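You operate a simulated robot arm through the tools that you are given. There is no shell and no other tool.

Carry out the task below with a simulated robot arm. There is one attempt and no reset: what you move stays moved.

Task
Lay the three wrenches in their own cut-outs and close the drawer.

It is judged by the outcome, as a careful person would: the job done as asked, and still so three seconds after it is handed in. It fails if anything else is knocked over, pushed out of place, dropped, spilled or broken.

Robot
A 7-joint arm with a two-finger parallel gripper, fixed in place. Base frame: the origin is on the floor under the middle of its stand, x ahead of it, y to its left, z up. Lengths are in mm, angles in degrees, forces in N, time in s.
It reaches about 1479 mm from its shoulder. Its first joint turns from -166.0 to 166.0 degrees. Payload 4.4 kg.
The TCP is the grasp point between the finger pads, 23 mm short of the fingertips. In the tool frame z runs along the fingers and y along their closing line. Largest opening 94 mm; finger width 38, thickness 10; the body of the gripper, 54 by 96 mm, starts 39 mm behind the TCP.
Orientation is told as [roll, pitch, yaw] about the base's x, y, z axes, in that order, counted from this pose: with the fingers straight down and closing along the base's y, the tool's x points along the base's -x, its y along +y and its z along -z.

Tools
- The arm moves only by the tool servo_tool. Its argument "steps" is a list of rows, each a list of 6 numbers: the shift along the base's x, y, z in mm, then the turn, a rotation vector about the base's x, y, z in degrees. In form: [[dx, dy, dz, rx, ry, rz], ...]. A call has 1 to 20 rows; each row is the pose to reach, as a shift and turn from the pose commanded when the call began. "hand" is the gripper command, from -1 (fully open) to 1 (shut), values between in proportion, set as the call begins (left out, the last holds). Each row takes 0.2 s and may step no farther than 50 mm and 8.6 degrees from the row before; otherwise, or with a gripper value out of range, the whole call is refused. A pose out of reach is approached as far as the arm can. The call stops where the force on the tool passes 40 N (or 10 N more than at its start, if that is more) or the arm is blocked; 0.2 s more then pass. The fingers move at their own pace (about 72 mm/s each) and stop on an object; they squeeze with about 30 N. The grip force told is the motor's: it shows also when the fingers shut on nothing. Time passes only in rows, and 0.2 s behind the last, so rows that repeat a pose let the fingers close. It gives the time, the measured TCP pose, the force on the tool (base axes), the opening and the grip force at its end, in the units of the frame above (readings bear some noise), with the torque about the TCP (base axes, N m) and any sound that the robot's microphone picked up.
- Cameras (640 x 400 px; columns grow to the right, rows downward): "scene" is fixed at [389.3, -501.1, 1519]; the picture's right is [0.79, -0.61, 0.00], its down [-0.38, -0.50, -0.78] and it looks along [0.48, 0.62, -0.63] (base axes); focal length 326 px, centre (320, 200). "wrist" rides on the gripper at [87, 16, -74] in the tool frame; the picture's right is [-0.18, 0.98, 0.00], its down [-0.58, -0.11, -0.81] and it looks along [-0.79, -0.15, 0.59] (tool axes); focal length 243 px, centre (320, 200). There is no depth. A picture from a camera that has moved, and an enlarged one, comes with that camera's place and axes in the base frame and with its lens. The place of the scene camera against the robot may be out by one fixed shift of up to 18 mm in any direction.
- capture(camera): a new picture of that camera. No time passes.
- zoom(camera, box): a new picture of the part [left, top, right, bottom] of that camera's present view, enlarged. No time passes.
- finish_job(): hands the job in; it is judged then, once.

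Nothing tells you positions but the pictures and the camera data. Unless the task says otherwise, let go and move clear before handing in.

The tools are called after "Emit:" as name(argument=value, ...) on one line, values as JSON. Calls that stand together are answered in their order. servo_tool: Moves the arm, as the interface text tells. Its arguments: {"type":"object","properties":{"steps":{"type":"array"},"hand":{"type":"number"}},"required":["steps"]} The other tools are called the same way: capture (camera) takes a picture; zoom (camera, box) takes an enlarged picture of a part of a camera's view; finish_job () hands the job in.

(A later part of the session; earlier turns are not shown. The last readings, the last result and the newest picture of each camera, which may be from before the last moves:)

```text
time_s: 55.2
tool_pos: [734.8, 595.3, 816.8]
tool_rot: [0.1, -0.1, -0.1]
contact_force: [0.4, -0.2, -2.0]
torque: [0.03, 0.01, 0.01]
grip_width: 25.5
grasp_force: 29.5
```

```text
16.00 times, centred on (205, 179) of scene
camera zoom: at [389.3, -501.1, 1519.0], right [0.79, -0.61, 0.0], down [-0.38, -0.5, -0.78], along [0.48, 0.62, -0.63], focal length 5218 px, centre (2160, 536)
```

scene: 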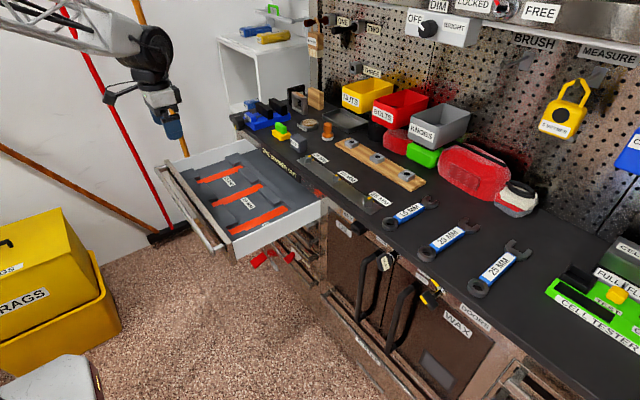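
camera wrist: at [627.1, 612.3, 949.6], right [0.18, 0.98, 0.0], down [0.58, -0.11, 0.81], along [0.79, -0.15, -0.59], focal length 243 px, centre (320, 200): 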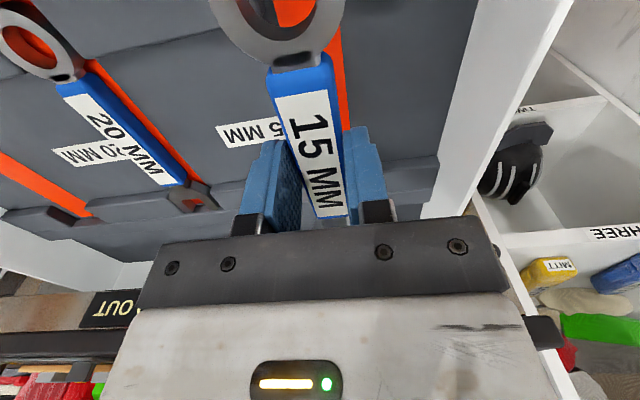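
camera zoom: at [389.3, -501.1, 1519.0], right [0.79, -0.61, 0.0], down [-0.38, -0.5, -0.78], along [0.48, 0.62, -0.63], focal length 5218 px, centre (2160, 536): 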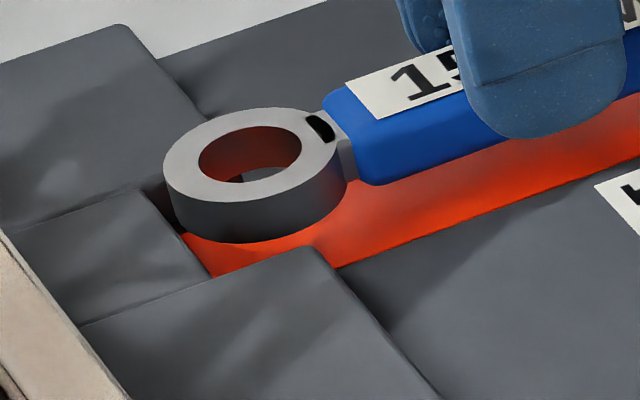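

Gaps at both ends match what worked for the 20 MM. Lowering gradually to contact.

Emit:
servo_tool(steps=[[0, 0, -3, 0, 0, 0], [0, 0, -6, 0, 0, 0], [0, 0, -9, 0, 0, 0], [0, 0, -9, 0, 0, 0]])

Emit:
servo_tool(steps=[[0, 0, -1, 0, 0, 0], [0, 0, -2, 0, 0, 0], [0, 0, -2, 0, 0, 0]])

Emit:
zoom(camera="scene", box=[236, 156, 260, 174])

Emit:
zoom(camera="scene", box=[190, 168, 220, 190])

```text
time_s: 56.2
tool_pos: [735.4, 595.2, 806.2]
tool_rot: [0.1, 0.0, -0.2]
contact_force: [0.1, -0.4, -2.1]
torque: [0.0, 0.0, 0.02]
grip_width: 25.4
grasp_force: 30.2
```

```text
time_s: 57.0
tool_pos: [735.5, 594.3, 804.5]
tool_rot: [-0.1, 0.0, 0.0]
contact_force: [0.5, -0.5, -2.3]
torque: [0.0, -0.01, 0.0]
grip_width: 25.4
grasp_force: 29.6
```

```text
16.00 times, centred on (248, 165) of scene
camera zoom: at [389.3, -501.1, 1519.0], right [0.79, -0.61, 0.0], down [-0.38, -0.5, -0.78], along [0.48, 0.62, -0.63], focal length 5218 px, centre (1472, 760)
```

zoom: 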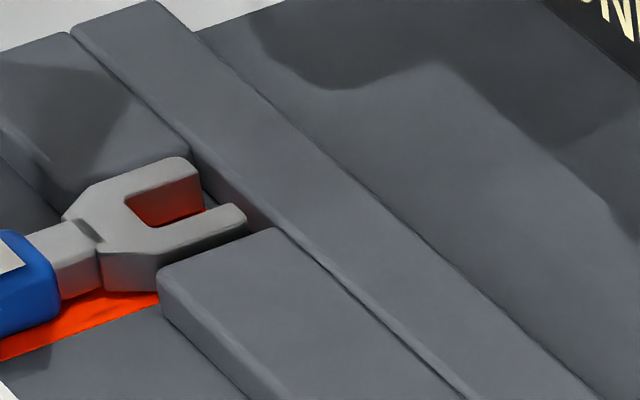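

```text
16.00 times, centred on (205, 179) of scene
camera zoom: at [389.3, -501.1, 1519.0], right [0.79, -0.61, 0.0], down [-0.38, -0.5, -0.78], along [0.48, 0.62, -0.63], focal length 5218 px, centre (2160, 536)
```

zoom: 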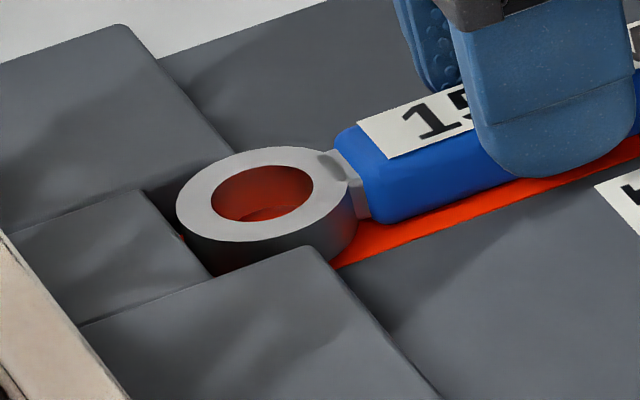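

Both ends are down inside the notches without contact. Continuing the last millimetres to touch.

Emit:
servo_tool(steps=[[0, 0, -1, 0, 0, 0], [0, 0, -1, 0, 0, 0]])

Emit:
servo_tool(steps=[[0, 0, -1, 0, 0, 0], [0, 0, -1, 0, 0, 0]])

Emit:
zoom(camera="scene", box=[190, 168, 220, 190])

```text
time_s: 57.6
tool_pos: [734.3, 594.7, 804.6]
tool_rot: [0.0, -0.1, -0.2]
contact_force: [-0.4, 0.1, 0.7]
torque: [0.02, 0.16, 0.02]
grip_width: 25.7
grasp_force: 30.3
```

```text
time_s: 58.2
tool_pos: [735.2, 594.6, 804.9]
tool_rot: [0.0, -0.1, -0.1]
contact_force: [-2.6, -9.3, 17.2]
torque: [-0.19, 0.36, 0.08]
grip_width: 25.5
grasp_force: 29.7
```

```text
16.00 times, centred on (205, 179) of scene
camera zoom: at [389.3, -501.1, 1519.0], right [0.79, -0.61, 0.0], down [-0.38, -0.5, -0.78], along [0.48, 0.62, -0.63], focal length 5218 px, centre (2160, 536)
```

zoom: 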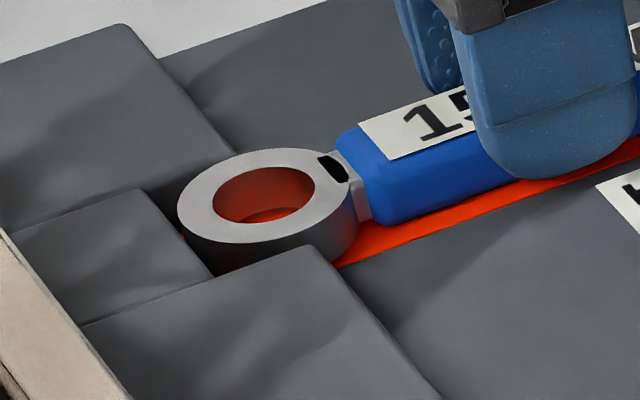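

Contact at the same height as the 20 MM, so it is on the floor of the slot. Ease up 1 mm, release and retract (staying clear of the vice knob).

Emit:
servo_tool(steps=[[0, 0, 1, 0, 0, 0], [0, 0, 1, 0, 0, 0]])

Emit:
servo_tool(steps=[[0, 0, 0, 0, 0, 0], [0, 0, 0, 0, 0, 0], [0, 0, 0, 0, 0, 0]], hand=-0.2)

Emit:
servo_tool(steps=[[0, 0, 8, 0, 0, 0], [0, 0, 25, 0, 0, 0], [0, 0, 60, 0, 0, 0], [-5, -10, 105, 0, 0, 0], [-15, -30, 148, 0, 0, 0], [-20, -60, 180, 0, 0, 0], [-20, -100, 205, 0, 0, 0]])

Emit:
zoom(camera="scene", box=[180, 140, 290, 230])

Emit:
capture(camera="wrist")

```text
time_s: 58.8
tool_pos: [734.9, 594.8, 805.2]
tool_rot: [0.1, -0.1, -0.2]
contact_force: [2.5, -3.4, 9.1]
torque: [-0.02, -0.35, -0.04]
grip_width: 25.6
grasp_force: 29.5
```

```text
time_s: 59.6
tool_pos: [734.5, 595.2, 803.8]
tool_rot: [0.1, 0.0, -0.2]
contact_force: [0.5, -0.9, -0.4]
torque: [0.01, 0.03, 0.0]
grip_width: 56.5
grasp_force: 0.0
```

```text
time_s: 61.2
tool_pos: [713.7, 495.8, 1007.7]
tool_rot: [-0.1, 0.0, 0.0]
contact_force: [1.5, -1.6, -0.5]
torque: [0.0, 0.0, -0.01]
grip_width: 56.5
grasp_force: 0.0
```

```text
4.44 times, centred on (235, 185) of scene
camera zoom: at [389.3, -501.1, 1519.0], right [0.79, -0.61, 0.0], down [-0.38, -0.5, -0.78], along [0.48, 0.62, -0.63], focal length 1450 px, centre (698, 267)
```

zoom: 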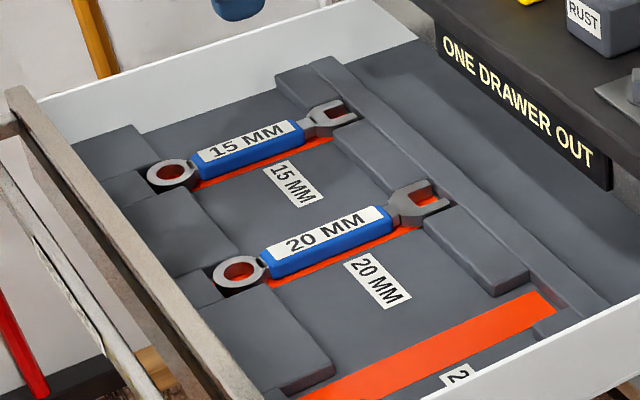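

```text
taken
camera wrist: at [628.4, 511.8, 1081.6], right [0.18, 0.98, 0.0], down [0.58, -0.11, 0.81], along [0.79, -0.15, -0.59], focal length 243 px, centre (320, 200)
```

wrist: 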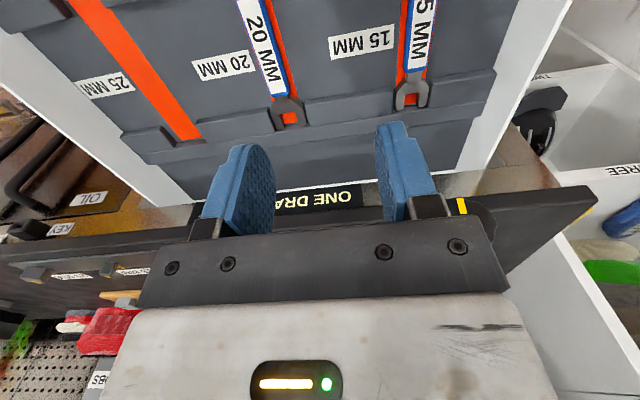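

Two wrenches are in. Now for the 25 MM wrench: travel over to its handle (about x 998, y -367).

Emit:
servo_tool(steps=[[5, -15, 30, 0, 0, 0], [14, -45, 60, 0, 0, 0], [28, -90, 75, 0, 0, 0], [42, -135, 80, 0, 0, 0], [56, -180, 80, 0, 0, 0], [70, -225, 80, 0, 0, 0], [84, -270, 80, 0, 0, 0], [98, -315, 80, 0, 0, 0], [112, -360, 80, 0, 0, 0], [126, -405, 80, 0, 0, 0], [140, -450, 80, 0, 0, 0], [154, -495, 80, 0, 0, 0], [168, -540, 80, 0, 0, 0], [182, -585, 80, 0, 0, 0], [196, -630, 80, 0, 0, 0], [210, -675, 80, 0, 0, 0], [224, -720, 80, 0, 0, 0], [238, -765, 80, 0, 0, 0], [252, -805, 80, 0, 0, 0], [266, -840, 80, 0, 0, 0]])

Emit:
servo_tool(steps=[[16.7, -22.5, -10, 0, 0, 0.9], [16.7, -22.5, -50, 0, 0, 0.9], [16.7, -22.5, -90, 0, 0, 0.9], [16.7, -22.5, -109, 0, 0, 0.9], [16.7, -22.5, -114, 0, 0, 0.9], [16.7, -22.5, -114, 0, 0, 0.9]])

Emit:
capture(camera="wrist")

Emit:
zoom(camera="wrist", box=[190, 60, 450, 240])

Emit:
zoom(camera="scene", box=[440, 210, 560, 306])

```text
time_s: 65.4
tool_pos: [980.4, -344.7, 1090.5]
tool_rot: [-0.2, -0.1, -0.1]
contact_force: [0.1, -0.3, 0.1]
torque: [0.0, 0.01, -0.01]
grip_width: 56.5
grasp_force: 0.0
```

```text
time_s: 66.8
tool_pos: [996.9, -367.0, 975.4]
tool_rot: [0.0, 0.1, 0.8]
contact_force: [0.4, 0.4, 0.4]
torque: [-0.01, -0.02, -0.02]
grip_width: 56.3
grasp_force: 0.2
```

```text
taken
camera wrist: at [910.9, -351.9, 1049.5], right [0.17, 0.99, 0.0], down [0.58, -0.1, 0.81], along [0.8, -0.14, -0.59], focal length 243 px, centre (320, 200)
```

wrist: 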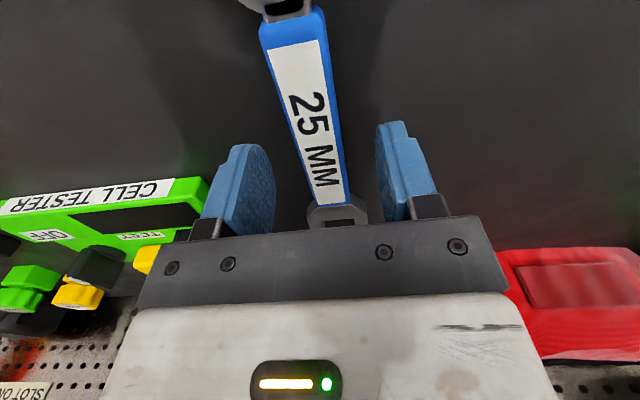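

```text
2.22 times, centred on (320, 150) of wrist
camera zoom: at [910.9, -351.9, 1049.5], right [0.17, 0.99, 0.0], down [0.58, -0.1, 0.81], along [0.8, -0.14, -0.59], focal length 539 px, centre (320, 311)
```

zoom: 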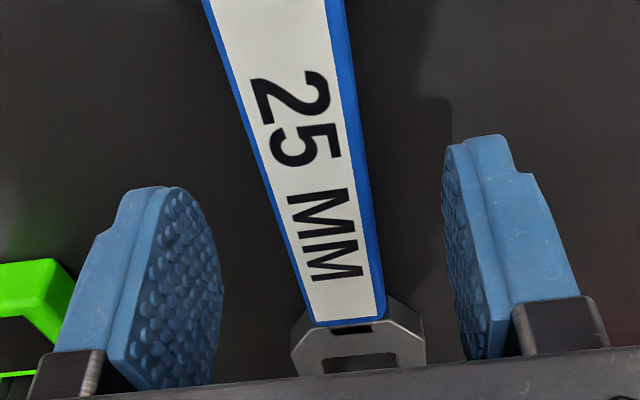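

```text
4.17 times, centred on (500, 258) of scene
camera zoom: at [389.3, -501.1, 1519.0], right [0.79, -0.61, 0.0], down [-0.38, -0.5, -0.78], along [0.48, 0.62, -0.63], focal length 1359 px, centre (-430, -42)
```

zoom: 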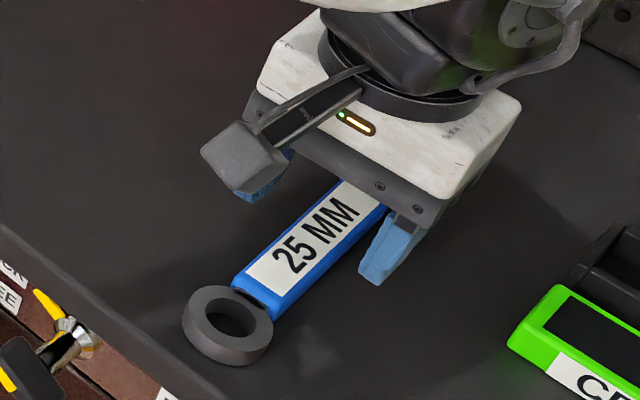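

The handle is about 1 mm to -y and rotated roughly 0.9° more than the gripper; I'll correct both while lowering, then grip.

Emit:
servo_tool(steps=[[0, -0.9, -5, 0, 0, 0.9], [0, -0.9, -11, 0, 0, 0.9], [0, -0.9, -15, 0, 0, 0.9], [0, -0.9, -17, 0, 0, 0.9], [0, -0.9, -17, 0, 0, 0.9]])

Emit:
zoom(camera="wrist", box=[190, 60, 450, 240])

Emit:
servo_tool(steps=[[0, 0, 0, 0, 0, 0], [0, 0, 0, 0, 0, 0], [0, 0, 0, 0, 0, 0], [0, 0, 0, 0, 0, 0]], hand=1)

Emit:
zoom(camera="wrist", box=[190, 60, 450, 240])

```text
time_s: 68.0
tool_pos: [995.7, -368.5, 958.7]
tool_rot: [0.0, 0.1, 1.8]
contact_force: [0.8, 0.4, 0.0]
torque: [-0.01, 0.02, 0.01]
grip_width: 56.6
grasp_force: 0.0
```

```text
2.22 times, centred on (320, 150) of wrist
camera zoom: at [910.6, -354.1, 1032.3], right [0.15, 0.99, 0.0], down [0.58, -0.09, 0.81], along [0.8, -0.12, -0.59], focal length 539 px, centre (320, 311)
```

zoom: 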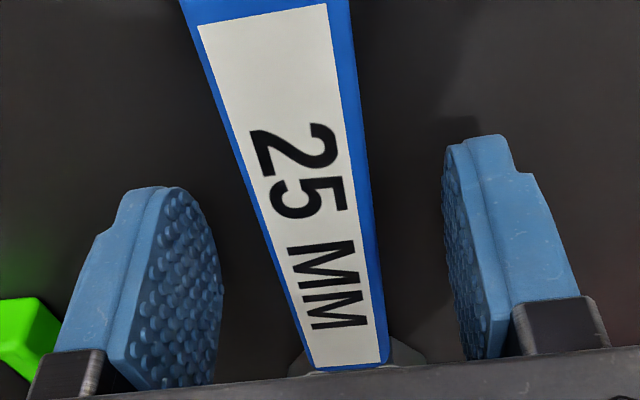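

```text
time_s: 69.0
tool_pos: [998.1, -369.0, 958.3]
tool_rot: [0.0, -0.1, 1.6]
contact_force: [-0.3, -0.8, 0.9]
torque: [-0.04, 0.0, -0.01]
grip_width: 25.8
grasp_force: 29.8
```

```text
2.22 times, centred on (320, 150) of wrist
camera zoom: at [910.6, -354.1, 1032.4], right [0.15, 0.99, 0.0], down [0.58, -0.09, 0.81], along [0.8, -0.12, -0.59], focal length 539 px, centre (320, 311)
```

zoom: 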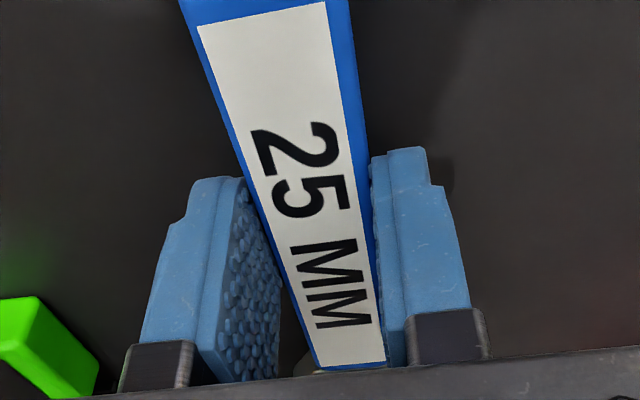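

The 25 MM wrench is gripped. Lift, straighten, and carry to above the 25 MM slot.

Emit:
servo_tool(steps=[[0, 0, 5, 0, 0, 0], [0, 0, 15, 0, 0, 0], [0, 0, 35, 0, 0, 0], [0, 0, 65, 0, 0, 0], [0, 0, 100, 0, 0, -0.9], [0, 0, 125, 0, 0, -1.8], [0, 0, 130, 0, 0, -1.8]])

Emit:
servo_tool(steps=[[-10, 15, 0, 0, 0, 0], [-25, 50, 0, 0, 0, 0], [-43, 90, 0, 0, 0, 0], [-61, 130, 0, 0, 0, 0], [-79, 170, 0, 0, 0, 0], [-97, 210, 0, 0, 0, 0], [-115, 250, 0, 0, 0, 0], [-133, 290, 0, 0, 0, 0], [-151, 330, 0, 0, 0, 0], [-169, 370, 0, 0, 0, 0], [-187, 410, 0, 0, 0, 0], [-205, 450, 0, 0, 0, 0], [-223, 490, 0, 0, 0, 0], [-241, 530, -5, 0, 0, 0], [-258, 570, -10, 0, 0, 0], [-268, 605, -15, 0, 0, 0], [-271, 626, -25, 0, 0, 0], [-271.2, 634.3, -45, 0, 0, 0], [-271.2, 634.3, -80, 0, 0, 0], [-271.2, 634.3, -98, 0, 0, 0]])

Emit:
capture(camera="wrist")

Emit:
zoom(camera="scene", box=[170, 100, 350, 260])

```text
time_s: 70.6
tool_pos: [997.7, -368.3, 1088.8]
tool_rot: [-0.1, 0.0, -0.2]
contact_force: [-0.4, -0.1, -2.7]
torque: [0.0, -0.01, -0.02]
grip_width: 25.6
grasp_force: 30.1
```

```text
time_s: 74.8
tool_pos: [726.6, 265.9, 990.3]
tool_rot: [-0.1, -0.1, 0.0]
contact_force: [0.0, -0.5, -2.1]
torque: [-0.03, 0.02, -0.04]
grip_width: 25.6
grasp_force: 29.6
```

```text
taken
camera wrist: at [640.1, 283.1, 1063.8], right [0.18, 0.98, 0.0], down [0.58, -0.11, 0.81], along [0.79, -0.15, -0.59], focal length 243 px, centre (320, 200)
```

wrist: 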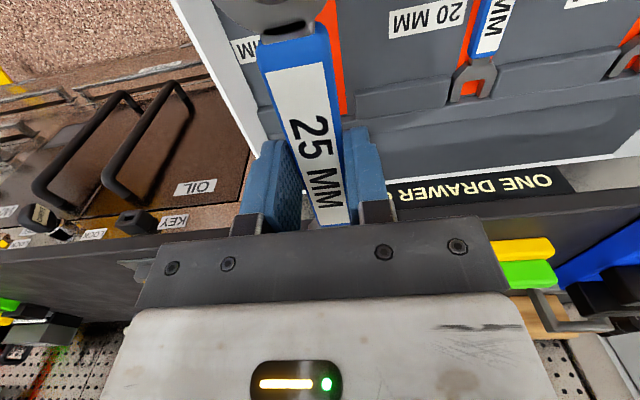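

```text
2.50 times, centred on (260, 180) of scene
camera zoom: at [389.3, -501.1, 1519.0], right [0.79, -0.61, 0.0], down [-0.38, -0.5, -0.78], along [0.48, 0.62, -0.63], focal length 815 px, centre (470, 250)
```

zoom: 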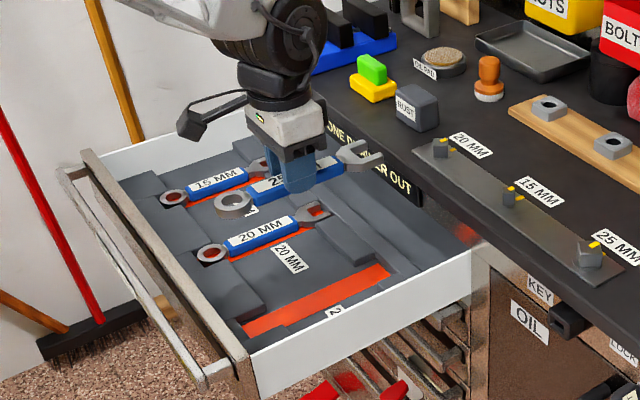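

Now above the 25 MM slot. Lowering to just above the blocks for the alignment check.

Emit:
servo_tool(steps=[[0, 0, -35, 0, 0, 0], [0, 0, -75, 0, 0, 0], [0, 0, -115, 0, 0, 0], [0, 0, -145, 0, 0, 0], [0, 0, -165, 0, 0, 0], [0, 0, -174, 0, 0, 0], [0, 0, -174, 0, 0, 0]])

Emit:
zoom(camera="scene", box=[180, 150, 320, 262])

Emit:
zoom(camera="wrist", box=[190, 0, 430, 180])

```text
time_s: 76.4
tool_pos: [725.5, 265.7, 816.2]
tool_rot: [0.0, 0.0, -0.1]
contact_force: [1.1, -0.1, -2.9]
torque: [0.01, 0.02, -0.01]
grip_width: 25.6
grasp_force: 30.0
```

```text
3.57 times, centred on (250, 206) of scene
camera zoom: at [389.3, -501.1, 1519.0], right [0.79, -0.61, 0.0], down [-0.38, -0.5, -0.78], along [0.48, 0.62, -0.63], focal length 1165 px, centre (570, 179)
```

zoom: 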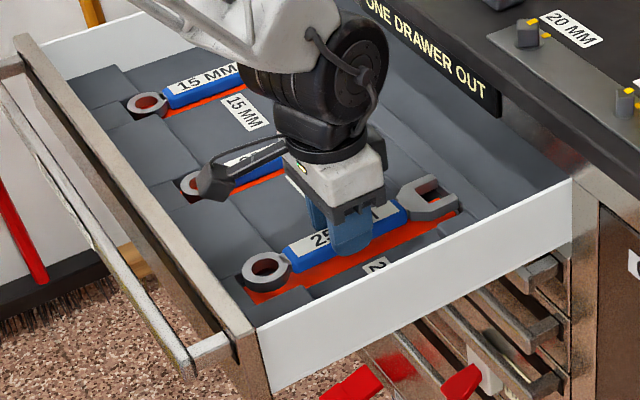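

```text
2.22 times, centred on (310, 90) of wrist
camera zoom: at [639.8, 283.4, 890.1], right [0.18, 0.98, 0.0], down [0.58, -0.11, 0.81], along [0.79, -0.15, -0.59], focal length 539 px, centre (342, 444)
```

zoom: 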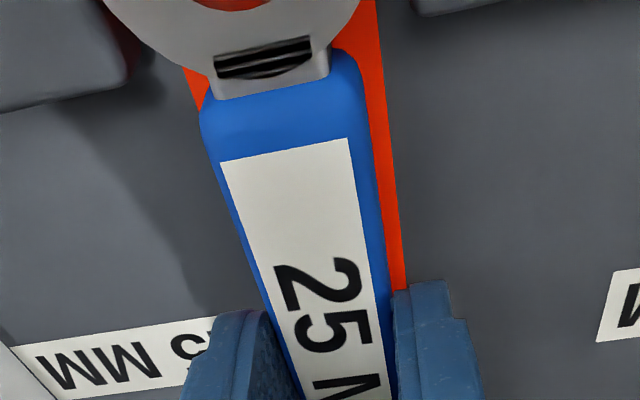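

The strip edge shows the slot is about 1.8 mm further to -y than I am (which also agrees with the slot spacing). I'll shift -1.8 mm and look at both ends.

Emit:
servo_tool(steps=[[0, -1.8, 0, 0, 0, 0], [0, -1.8, 0, 0, 0, 0]])

Emit:
zoom(camera="wrist", box=[190, 0, 430, 180])

Emit:
zoom(camera="scene", box=[230, 205, 270, 237])

Emit:
zoom(camera="scene", box=[270, 185, 310, 217])

```text
time_s: 77.0
tool_pos: [725.7, 264.2, 815.5]
tool_rot: [0.1, 0.0, 0.0]
contact_force: [-0.5, 0.2, -3.2]
torque: [0.0, 0.0, 0.0]
grip_width: 25.5
grasp_force: 30.2
```

```text
2.22 times, centred on (310, 90) of wrist
camera zoom: at [639.9, 281.5, 890.2], right [0.18, 0.98, 0.0], down [0.58, -0.11, 0.81], along [0.79, -0.15, -0.59], focal length 539 px, centre (342, 444)
```

zoom: 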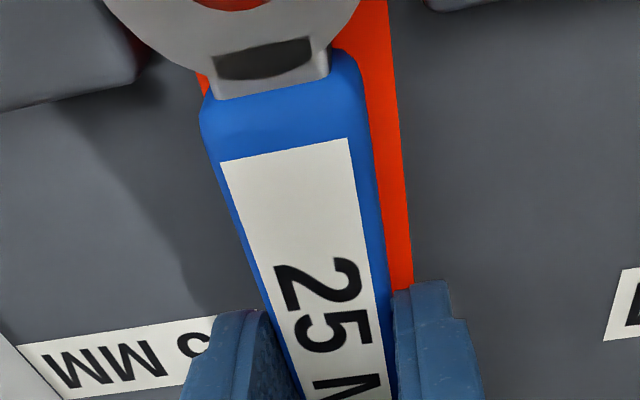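

```text
12.50 times, centred on (250, 221) of scene
camera zoom: at [389.3, -501.1, 1519.0], right [0.79, -0.61, 0.0], down [-0.38, -0.5, -0.78], along [0.48, 0.62, -0.63], focal length 4077 px, centre (1195, -62)
```

zoom: 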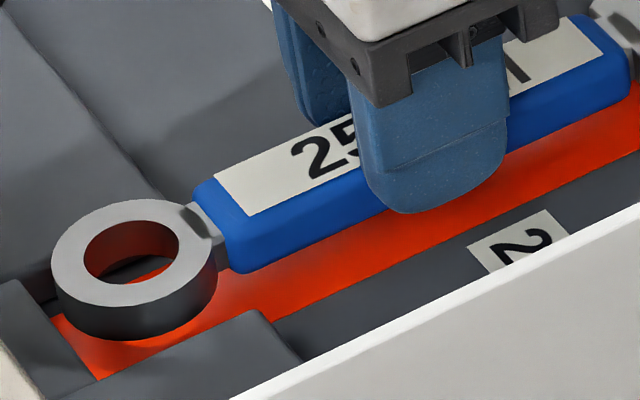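

```text
12.50 times, centred on (290, 201) of scene
camera zoom: at [389.3, -501.1, 1519.0], right [0.79, -0.61, 0.0], down [-0.38, -0.5, -0.78], along [0.48, 0.62, -0.63], focal length 4077 px, centre (695, 188)
```

zoom: 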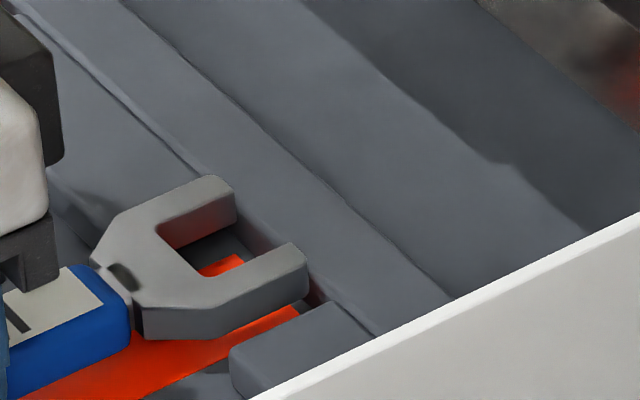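

Alignment now matches the earlier two and both ends show gaps. Lowering gradually to contact.

Emit:
servo_tool(steps=[[0, 0, -3, 0, 0, 0], [0, 0, -6, 0, 0, 0], [0, 0, -8, 0, 0, 0], [0, 0, -8, 0, 0, 0]])

Emit:
zoom(camera="scene", box=[230, 205, 270, 237])

Emit:
zoom(camera="scene", box=[270, 185, 310, 217])

```text
time_s: 78.0
tool_pos: [726.0, 264.2, 807.9]
tool_rot: [-0.1, 0.0, 0.0]
contact_force: [-0.5, -0.1, -2.2]
torque: [0.03, -0.01, 0.0]
grip_width: 25.4
grasp_force: 30.1
```

```text
12.50 times, centred on (250, 221) of scene
camera zoom: at [389.3, -501.1, 1519.0], right [0.79, -0.61, 0.0], down [-0.38, -0.5, -0.78], along [0.48, 0.62, -0.63], focal length 4077 px, centre (1195, -62)
```

zoom: 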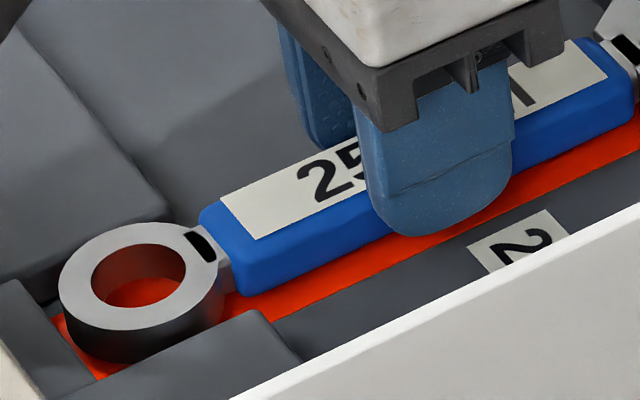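

```text
12.50 times, centred on (290, 201) of scene
camera zoom: at [389.3, -501.1, 1519.0], right [0.79, -0.61, 0.0], down [-0.38, -0.5, -0.78], along [0.48, 0.62, -0.63], focal length 4077 px, centre (695, 188)
```

zoom: 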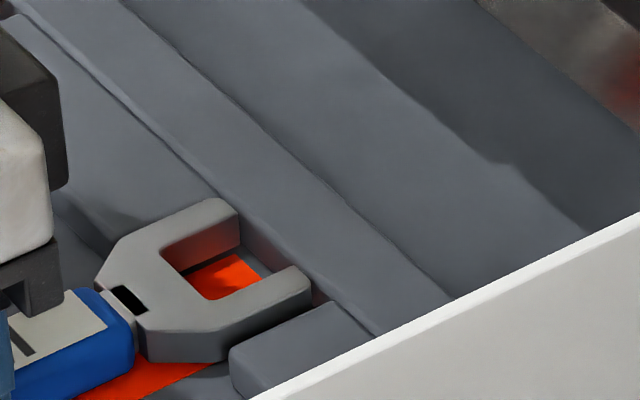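

Entering cleanly at both ends. Final millimetres.

Emit:
servo_tool(steps=[[0, 0, -1.5, 0, 0, 0], [0, 0, -3, 0, 0, 0], [0, 0, -3, 0, 0, 0]])

Emit:
servo_tool(steps=[[0, 0, -1, 0, 0, 0], [0, 0, -1, 0, 0, 0]])

Emit:
servo_tool(steps=[[0, 0, -0.6, 0, 0, 0], [0, 0, -0.6, 0, 0, 0]])

Emit:
zoom(camera="scene", box=[230, 205, 270, 237])

Emit:
zoom(camera="scene", box=[270, 185, 310, 217])

```text
time_s: 78.8
tool_pos: [726.4, 262.7, 804.8]
tool_rot: [0.0, 0.0, -0.1]
contact_force: [-0.7, 0.3, -2.2]
torque: [0.01, 0.01, 0.0]
grip_width: 25.5
grasp_force: 30.4
```

```text
time_s: 79.4
tool_pos: [727.5, 263.4, 805.7]
tool_rot: [0.0, 0.0, -0.1]
contact_force: [-0.5, 1.4, -2.9]
torque: [0.03, 0.0, 0.02]
grip_width: 25.7
grasp_force: 29.9
```

```text
time_s: 80.0
tool_pos: [727.2, 264.9, 805.2]
tool_rot: [0.0, -0.1, -0.1]
contact_force: [-2.2, 0.9, 7.7]
torque: [0.02, 0.33, 0.01]
grip_width: 25.7
grasp_force: 30.4
```

```text
12.50 times, centred on (250, 221) of scene
camera zoom: at [389.3, -501.1, 1519.0], right [0.79, -0.61, 0.0], down [-0.38, -0.5, -0.78], along [0.48, 0.62, -0.63], focal length 4077 px, centre (1195, -62)
```

zoom: 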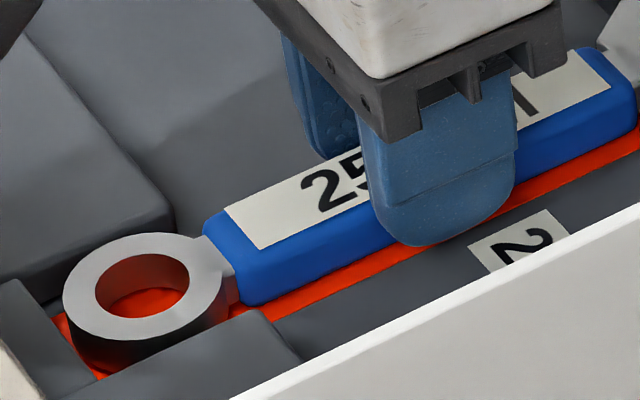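

```text
12.50 times, centred on (290, 201) of scene
camera zoom: at [389.3, -501.1, 1519.0], right [0.79, -0.61, 0.0], down [-0.38, -0.5, -0.78], along [0.48, 0.62, -0.63], focal length 4077 px, centre (695, 188)
```

zoom: 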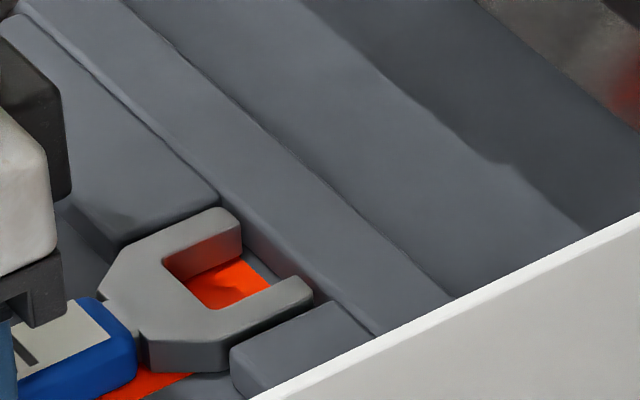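

The 25 MM wrench is seated with gaps visible all round. Ease up slightly, release and retract.

Emit:
servo_tool(steps=[[0, 0, 0.6, 0, 0, 0], [0, 0, 0.6, 0, 0, 0]])

Emit:
servo_tool(steps=[[0, 0, 0, 0, 0, 0], [0, 0, 0, 0, 0, 0], [0, 0, 0, 0, 0, 0]], hand=-0.2)

Emit:
servo_tool(steps=[[0, 0, 8, 0, 0, 0], [0, 0, 25, 0, 0, 0], [0, 0, 60, 0, 0, 0], [0, 0, 105, 0, 0, 0], [0, 0, 150, 0, 0, 0], [-20, 20, 190, 0, 0, 0], [-50, 50, 215, 0, 0, 0]])

Emit:
capture(camera="scene")

Emit:
zoom(camera="scene", box=[150, 140, 330, 270])

Emit:
capture(camera="wrist")

```text
time_s: 80.6
tool_pos: [726.1, 264.4, 804.0]
tool_rot: [-0.1, -0.1, 0.1]
contact_force: [3.3, 2.7, 2.0]
torque: [0.11, -0.31, 0.12]
grip_width: 25.4
grasp_force: 29.9
```

```text
time_s: 81.4
tool_pos: [726.6, 264.7, 803.7]
tool_rot: [0.0, 0.0, 0.0]
contact_force: [0.0, 0.4, -0.1]
torque: [0.02, -0.01, -0.03]
grip_width: 56.7
grasp_force: 0.0
```

```text
time_s: 83.0
tool_pos: [674.6, 315.3, 1019.2]
tool_rot: [-0.1, 0.0, 0.0]
contact_force: [0.2, 0.2, -0.5]
torque: [-0.02, -0.01, 0.0]
grip_width: 56.2
grasp_force: 0.1
```

```text
taken
```

scene: 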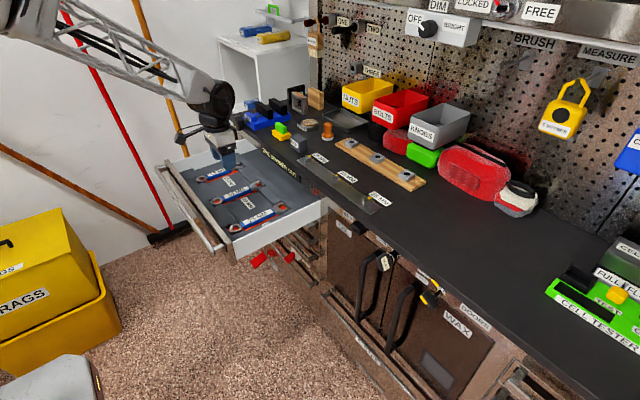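

```text
3.08 times, centred on (240, 205) of scene
camera zoom: at [389.3, -501.1, 1519.0], right [0.79, -0.61, 0.0], down [-0.38, -0.5, -0.78], along [0.48, 0.62, -0.63], focal length 1004 px, centre (566, 185)
```

zoom: 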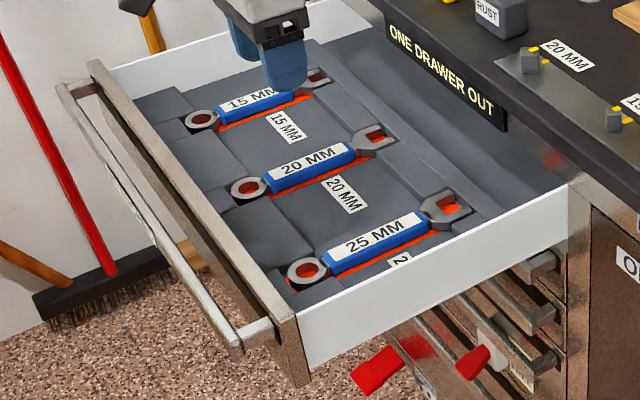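

```text
taken
camera wrist: at [589.3, 331.4, 1093.8], right [0.19, 0.98, 0.0], down [0.58, -0.11, 0.81], along [0.79, -0.15, -0.59], focal length 243 px, centre (320, 200)
```

wrist: 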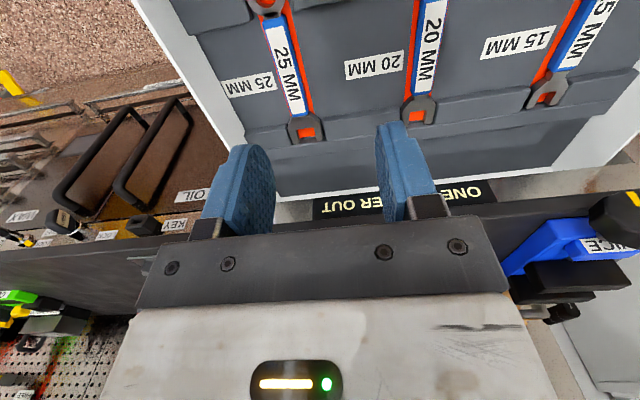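

All three wrenches sit in their own cut-outs. Next is closing the drawer, so I'll move back to look at the front panel and handle bar.

Emit:
servo_tool(steps=[[-35, 20, 0, 0, 0, 0], [-70, 40, 0, 0, 0, 0], [-105, 60, 0, 0, 0, 0], [-140, 80, 0, 0, 0, 0], [-175, 98, -10, 0, 0, 0], [-206.8, 115.7, -19, 0, 0, 0], [-206.8, 115.7, -19, 0, 0, 0]], hand=1)

Emit:
capture(camera="wrist")

Emit:
zoom(camera="scene", box=[140, 120, 280, 270])

```text
time_s: 84.6
tool_pos: [469.9, 431.9, 1000.0]
tool_rot: [0.1, 0.1, -0.1]
contact_force: [-0.3, 0.1, 0.6]
torque: [0.03, -0.04, 0.01]
grip_width: 0.0
grasp_force: 30.0
```

```text
taken
camera wrist: at [383.5, 447.5, 1074.7], right [0.18, 0.98, 0.0], down [0.58, -0.11, 0.81], along [0.79, -0.15, -0.59], focal length 243 px, centre (320, 200)
```

wrist: 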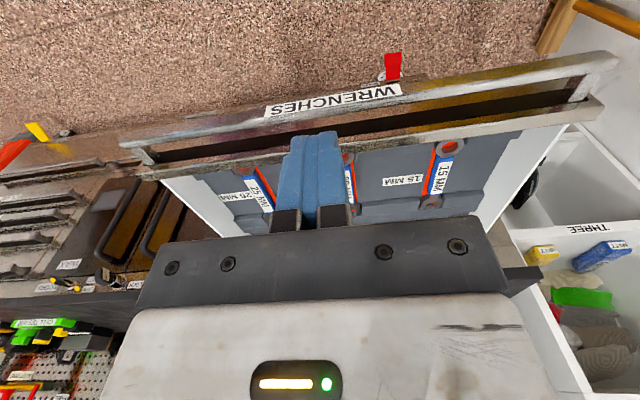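

```text
2.67 times, centred on (210, 195) of scene
camera zoom: at [389.3, -501.1, 1519.0], right [0.79, -0.61, 0.0], down [-0.38, -0.5, -0.78], along [0.48, 0.62, -0.63], focal length 870 px, centre (613, 213)
```

zoom: 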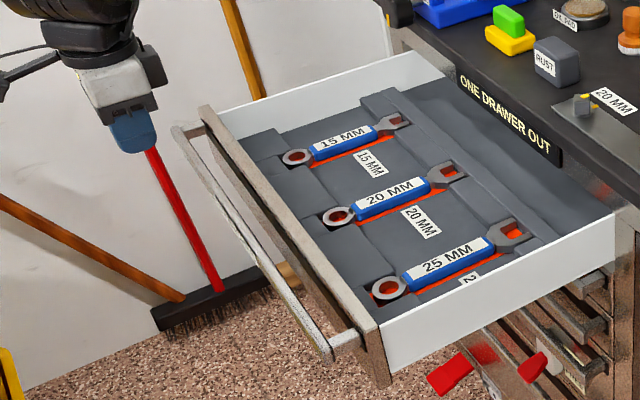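

I'll zoom on the handle bar to locate it precisely.

Emit:
zoom(camera="wrist", box=[340, 40, 520, 160])

Emit:
zoom(camera="wrist", box=[110, 80, 320, 220])

Emit:
zoom(camera="wrist", box=[500, 30, 640, 150])

Emit:
zoom(camera="scene", box=[150, 140, 250, 265])

```text
3.33 times, centred on (430, 100) of wrist
camera zoom: at [383.5, 447.5, 1074.7], right [0.18, 0.98, 0.0], down [0.58, -0.11, 0.81], along [0.79, -0.15, -0.59], focal length 809 px, centre (-47, 533)
```

zoom: 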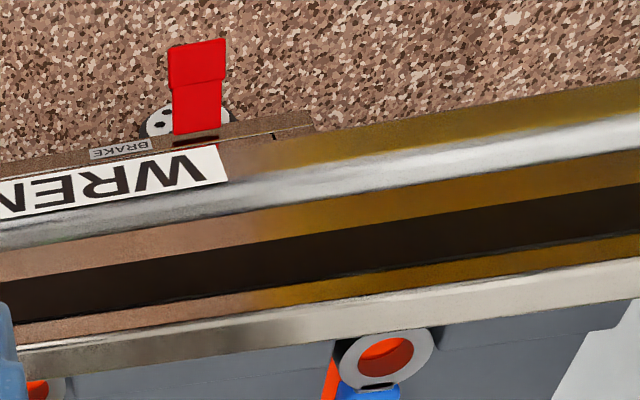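

```text
2.86 times, centred on (215, 150) of wrist
camera zoom: at [383.5, 447.5, 1074.7], right [0.18, 0.98, 0.0], down [0.58, -0.11, 0.81], along [0.79, -0.15, -0.59], focal length 693 px, centre (620, 343)
```

zoom: 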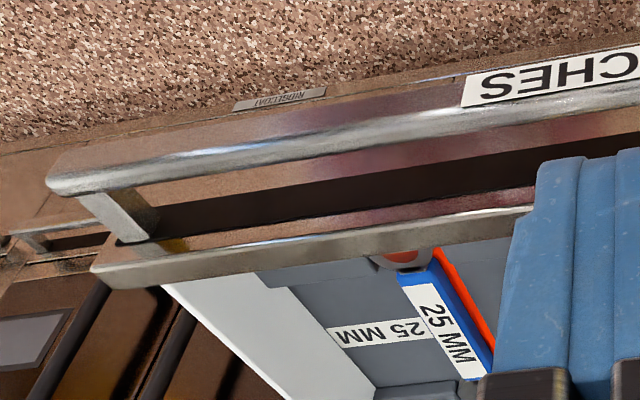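

```text
3.33 times, centred on (570, 90) of wrist
camera zoom: at [383.5, 447.5, 1074.7], right [0.18, 0.98, 0.0], down [0.58, -0.11, 0.81], along [0.79, -0.15, -0.59], focal length 809 px, centre (-513, 567)
```

zoom: 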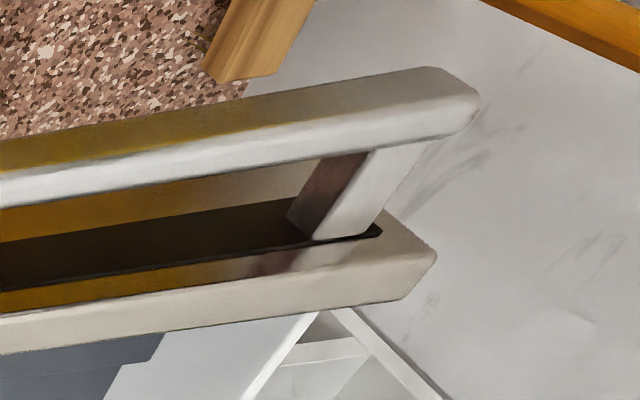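

```text
3.20 times, centred on (200, 202) of scene
camera zoom: at [389.3, -501.1, 1519.0], right [0.79, -0.61, 0.0], down [-0.38, -0.5, -0.78], along [0.48, 0.62, -0.63], focal length 1044 px, centre (704, 192)
```

zoom: 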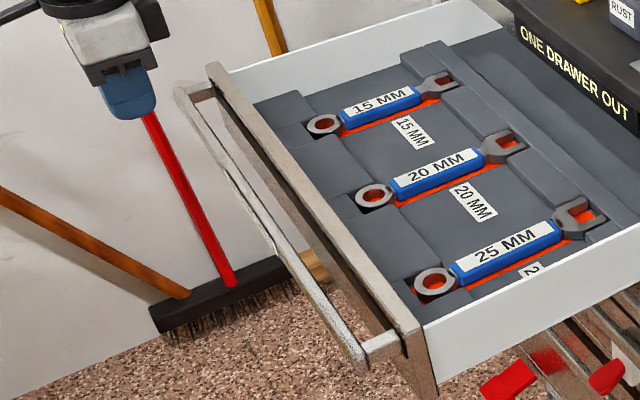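

The handle bar spans y 152–704 at x≈535–545, z≈822–837. I'll lower closed fingers in front of its middle (y≈429), then push gently along +x.

Emit:
servo_tool(steps=[[0, -1, -45, 0, 0, 0], [5, -1, -90, 0, 0, 0], [8, -1, -130, 0, 0, 0], [10, -1, -160, 0, 0, 0], [10, -1, -172, 0, 0, 0], [10, -1, -172, 0, 0, 0]])

Emit:
capture(camera="wrist")

Emit:
zoom(camera="scene", box=[140, 120, 280, 260])

```text
time_s: 86.0
tool_pos: [479.4, 429.5, 827.6]
tool_rot: [0.1, 0.0, 0.0]
contact_force: [0.8, -0.1, -0.1]
torque: [0.03, -0.04, -0.03]
grip_width: 0.0
grasp_force: 29.7
```

```text
taken
camera wrist: at [393.4, 445.8, 901.5], right [0.18, 0.98, 0.0], down [0.58, -0.11, 0.81], along [0.79, -0.15, -0.59], focal length 243 px, centre (320, 200)
```

wrist: 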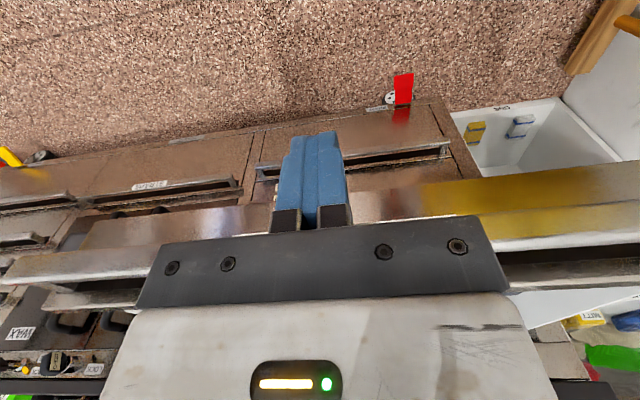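

```text
2.86 times, centred on (210, 190) of scene
camera zoom: at [389.3, -501.1, 1519.0], right [0.79, -0.61, 0.0], down [-0.38, -0.5, -0.78], along [0.48, 0.62, -0.63], focal length 932 px, centre (634, 229)
```

zoom: 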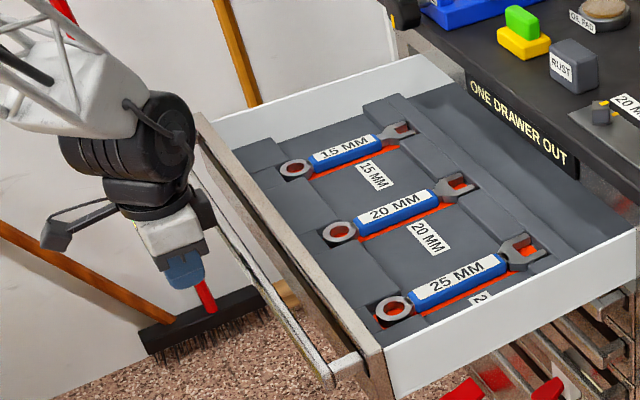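

The fingers are in front of the handle bar. I'll advance slowly until contact and watch the force.

Emit:
servo_tool(steps=[[8, 0, 0, 0, 0, 0], [16, 0, 0, 0, 0, 0], [24, 0, 0, 0, 0, 0], [30, 0, 0, 0, 0, 0], [35, 0, 0, 0, 0, 0], [40, 0, 0, 0, 0, 0], [44, 0, 0, 0, 0, 0]])

Emit:
zoom(camera="scene", box=[140, 120, 280, 260])

```text
time_s: 87.6
tool_pos: [522.5, 428.8, 829.0]
tool_rot: [0.0, 0.0, 0.0]
contact_force: [-2.4, 0.6, -0.4]
torque: [0.0, 0.0, 0.05]
grip_width: 0.0
grasp_force: 30.0
```

```text
2.86 times, centred on (210, 190) of scene
camera zoom: at [389.3, -501.1, 1519.0], right [0.79, -0.61, 0.0], down [-0.38, -0.5, -0.78], along [0.48, 0.62, -0.63], focal length 932 px, centre (634, 229)
```

zoom: 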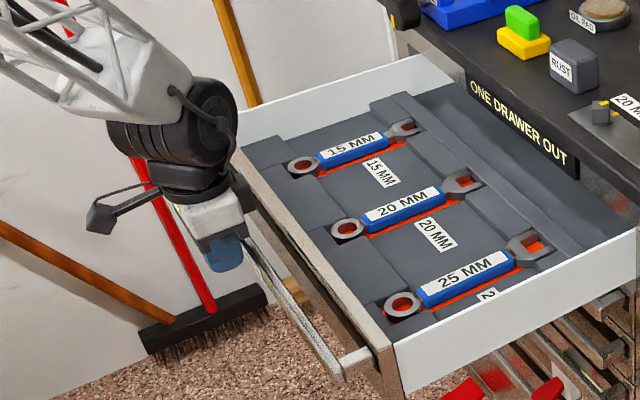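

The drawer slides with only about 2 N. I'll keep pushing smoothly.

Emit:
servo_tool(steps=[[5, 0, 0, 0, 0, 0], [12, 0, 0, 0, 0, 0], [20, 0, 0, 0, 0, 0], [28, 0, 0, 0, 0, 0], [36, 0, 0, 0, 0, 0], [44, 0, 0, 0, 0, 0], [52, 0, 0, 0, 0, 0], [60, 0, 0, 0, 0, 0], [68, 0, 0, 0, 0, 0], [76, 0, 0, 0, 0, 0], [84, 0, 0, 0, 0, 0], [92, 0, 0, 0, 0, 0], [100, 0, 0, 0, 0, 0], [108, 0, 0, 0, 0, 0], [116, 0, 0, 0, 0, 0], [123, 0, 0, 0, 0, 0], [128, 0, 0, 0, 0, 0], [131, 0, 0, 0, 0, 0]])

Emit:
capture(camera="scene")

Emit:
zoom(camera="scene", box=[180, 110, 340, 260])

```text
time_s: 91.4
tool_pos: [653.9, 429.6, 828.1]
tool_rot: [0.0, -0.1, -0.1]
contact_force: [-1.1, -0.5, 0.2]
torque: [0.01, -0.01, -0.02]
grip_width: 0.0
grasp_force: 30.5
```

```text
taken
```

scene: 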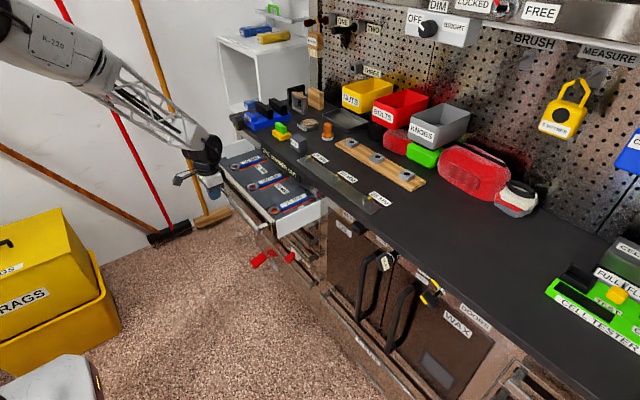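

```text
2.67 times, centred on (260, 185) of scene
camera zoom: at [389.3, -501.1, 1519.0], right [0.79, -0.61, 0.0], down [-0.38, -0.5, -0.78], along [0.48, 0.62, -0.63], focal length 870 px, centre (480, 240)
```

zoom: 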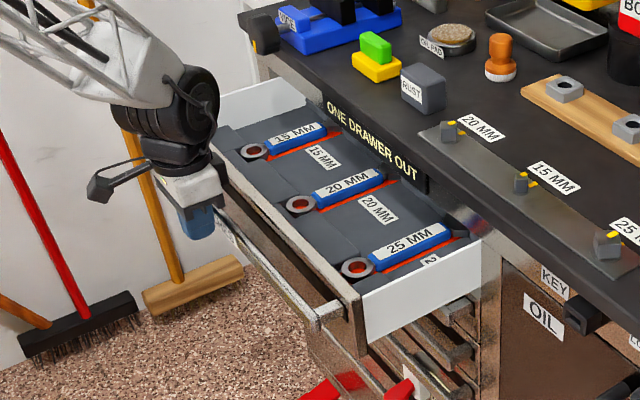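

It's more than half closed with the wrenches staying in place. Continue pushing.

Emit:
servo_tool(steps=[[5, 0, 0, 0, 0, 0], [12, 0, 0, 0, 0, 0], [20, 0, 0, 0, 0, 0], [28, 0, 0, 0, 0, 0], [36, 0, 0, 0, 0, 0], [44, 0, 0, 0, 0, 0], [52, 0, 0, 0, 0, 0], [60, 0, 0, 0, 0, 0], [68, 0, 0, 0, 0, 0], [76, 0, 0, 0, 0, 0], [84, 0, 0, 0, 0, 0], [91, 0, 0, 0, 0, 0], [97, 0, 0, 0, 0, 0], [101, 0, 0, 0, 0, 0], [104, 0, 0, 0, 0, 0]])

Emit:
zoom(camera="scene", box=[180, 80, 340, 240])

Emit:
capture(camera="wrist")

```text
time_s: 94.6
tool_pos: [759.0, 428.3, 827.4]
tool_rot: [0.0, 0.0, -0.1]
contact_force: [-2.6, 0.9, -1.9]
torque: [-0.02, 0.0, 0.02]
grip_width: 0.1
grasp_force: 30.6
```

```text
2.50 times, centred on (260, 160) of scene
camera zoom: at [389.3, -501.1, 1519.0], right [0.79, -0.61, 0.0], down [-0.38, -0.5, -0.78], along [0.48, 0.62, -0.63], focal length 815 px, centre (470, 300)
```

zoom: 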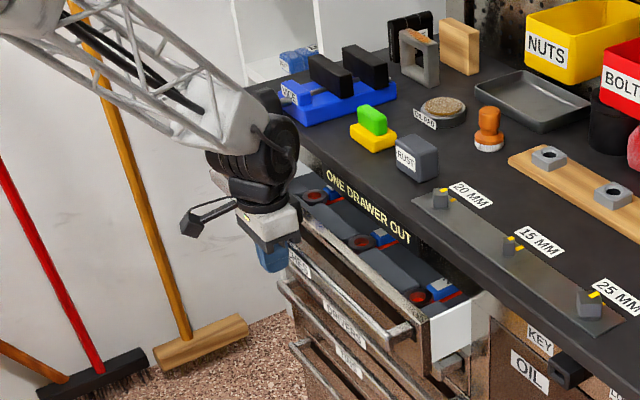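

```text
taken
camera wrist: at [672.5, 445.8, 902.2], right [0.18, 0.98, 0.0], down [0.58, -0.11, 0.81], along [0.79, -0.15, -0.59], focal length 243 px, centre (320, 200)
```

wrist: 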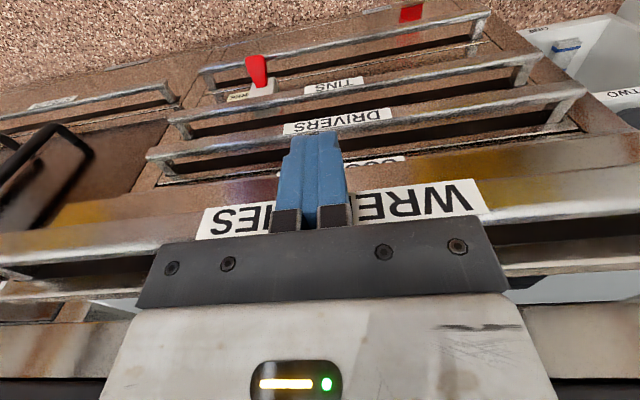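

About 60–70 mm remain. The gripper body will stay roughly 30 mm clear of the bench edge; I'll continue more slowly.

Emit:
servo_tool(steps=[[4, 0, 0, 0, 0, 0], [9, 0, 0, 0, 0, 0], [14, 0, 0, 0, 0, 0], [19, 0, 0, 0, 0, 0], [24, 0, 0, 0, 0, 0], [29, 0, 0, 0, 0, 0], [33, 0, 0, 0, 0, 0], [36, 0, 0, 0, 0, 0]])

Emit:
zoom(camera="scene", box=[200, 90, 340, 220])

Emit:
capture(camera="wrist")

```text
time_s: 96.4
tool_pos: [793.8, 429.0, 827.7]
tool_rot: [0.0, -0.1, -0.1]
contact_force: [-2.9, -0.1, -0.8]
torque: [-0.02, 0.03, 0.01]
grip_width: 0.0
grasp_force: 30.6
```

```text
3.08 times, centred on (270, 155) of scene
camera zoom: at [389.3, -501.1, 1519.0], right [0.79, -0.61, 0.0], down [-0.38, -0.5, -0.78], along [0.48, 0.62, -0.63], focal length 1004 px, centre (474, 338)
```

zoom: 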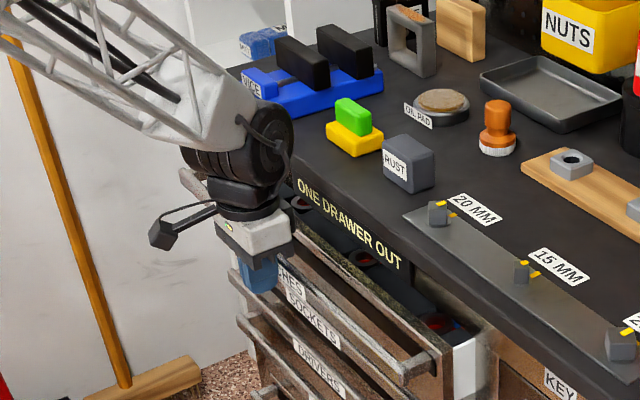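

```text
taken
camera wrist: at [708.6, 445.8, 902.5], right [0.19, 0.98, 0.0], down [0.58, -0.11, 0.81], along [0.79, -0.15, -0.59], focal length 243 px, centre (320, 200)
```

wrist: 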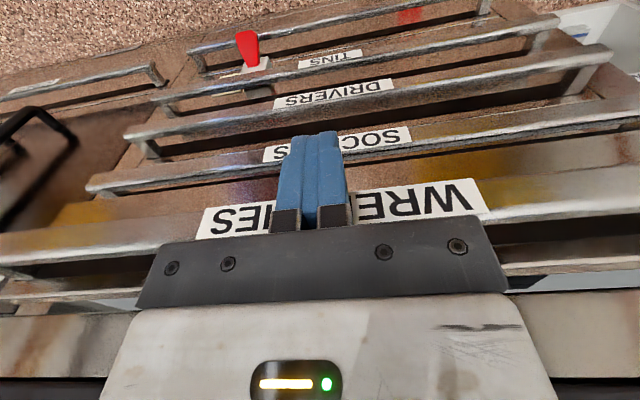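

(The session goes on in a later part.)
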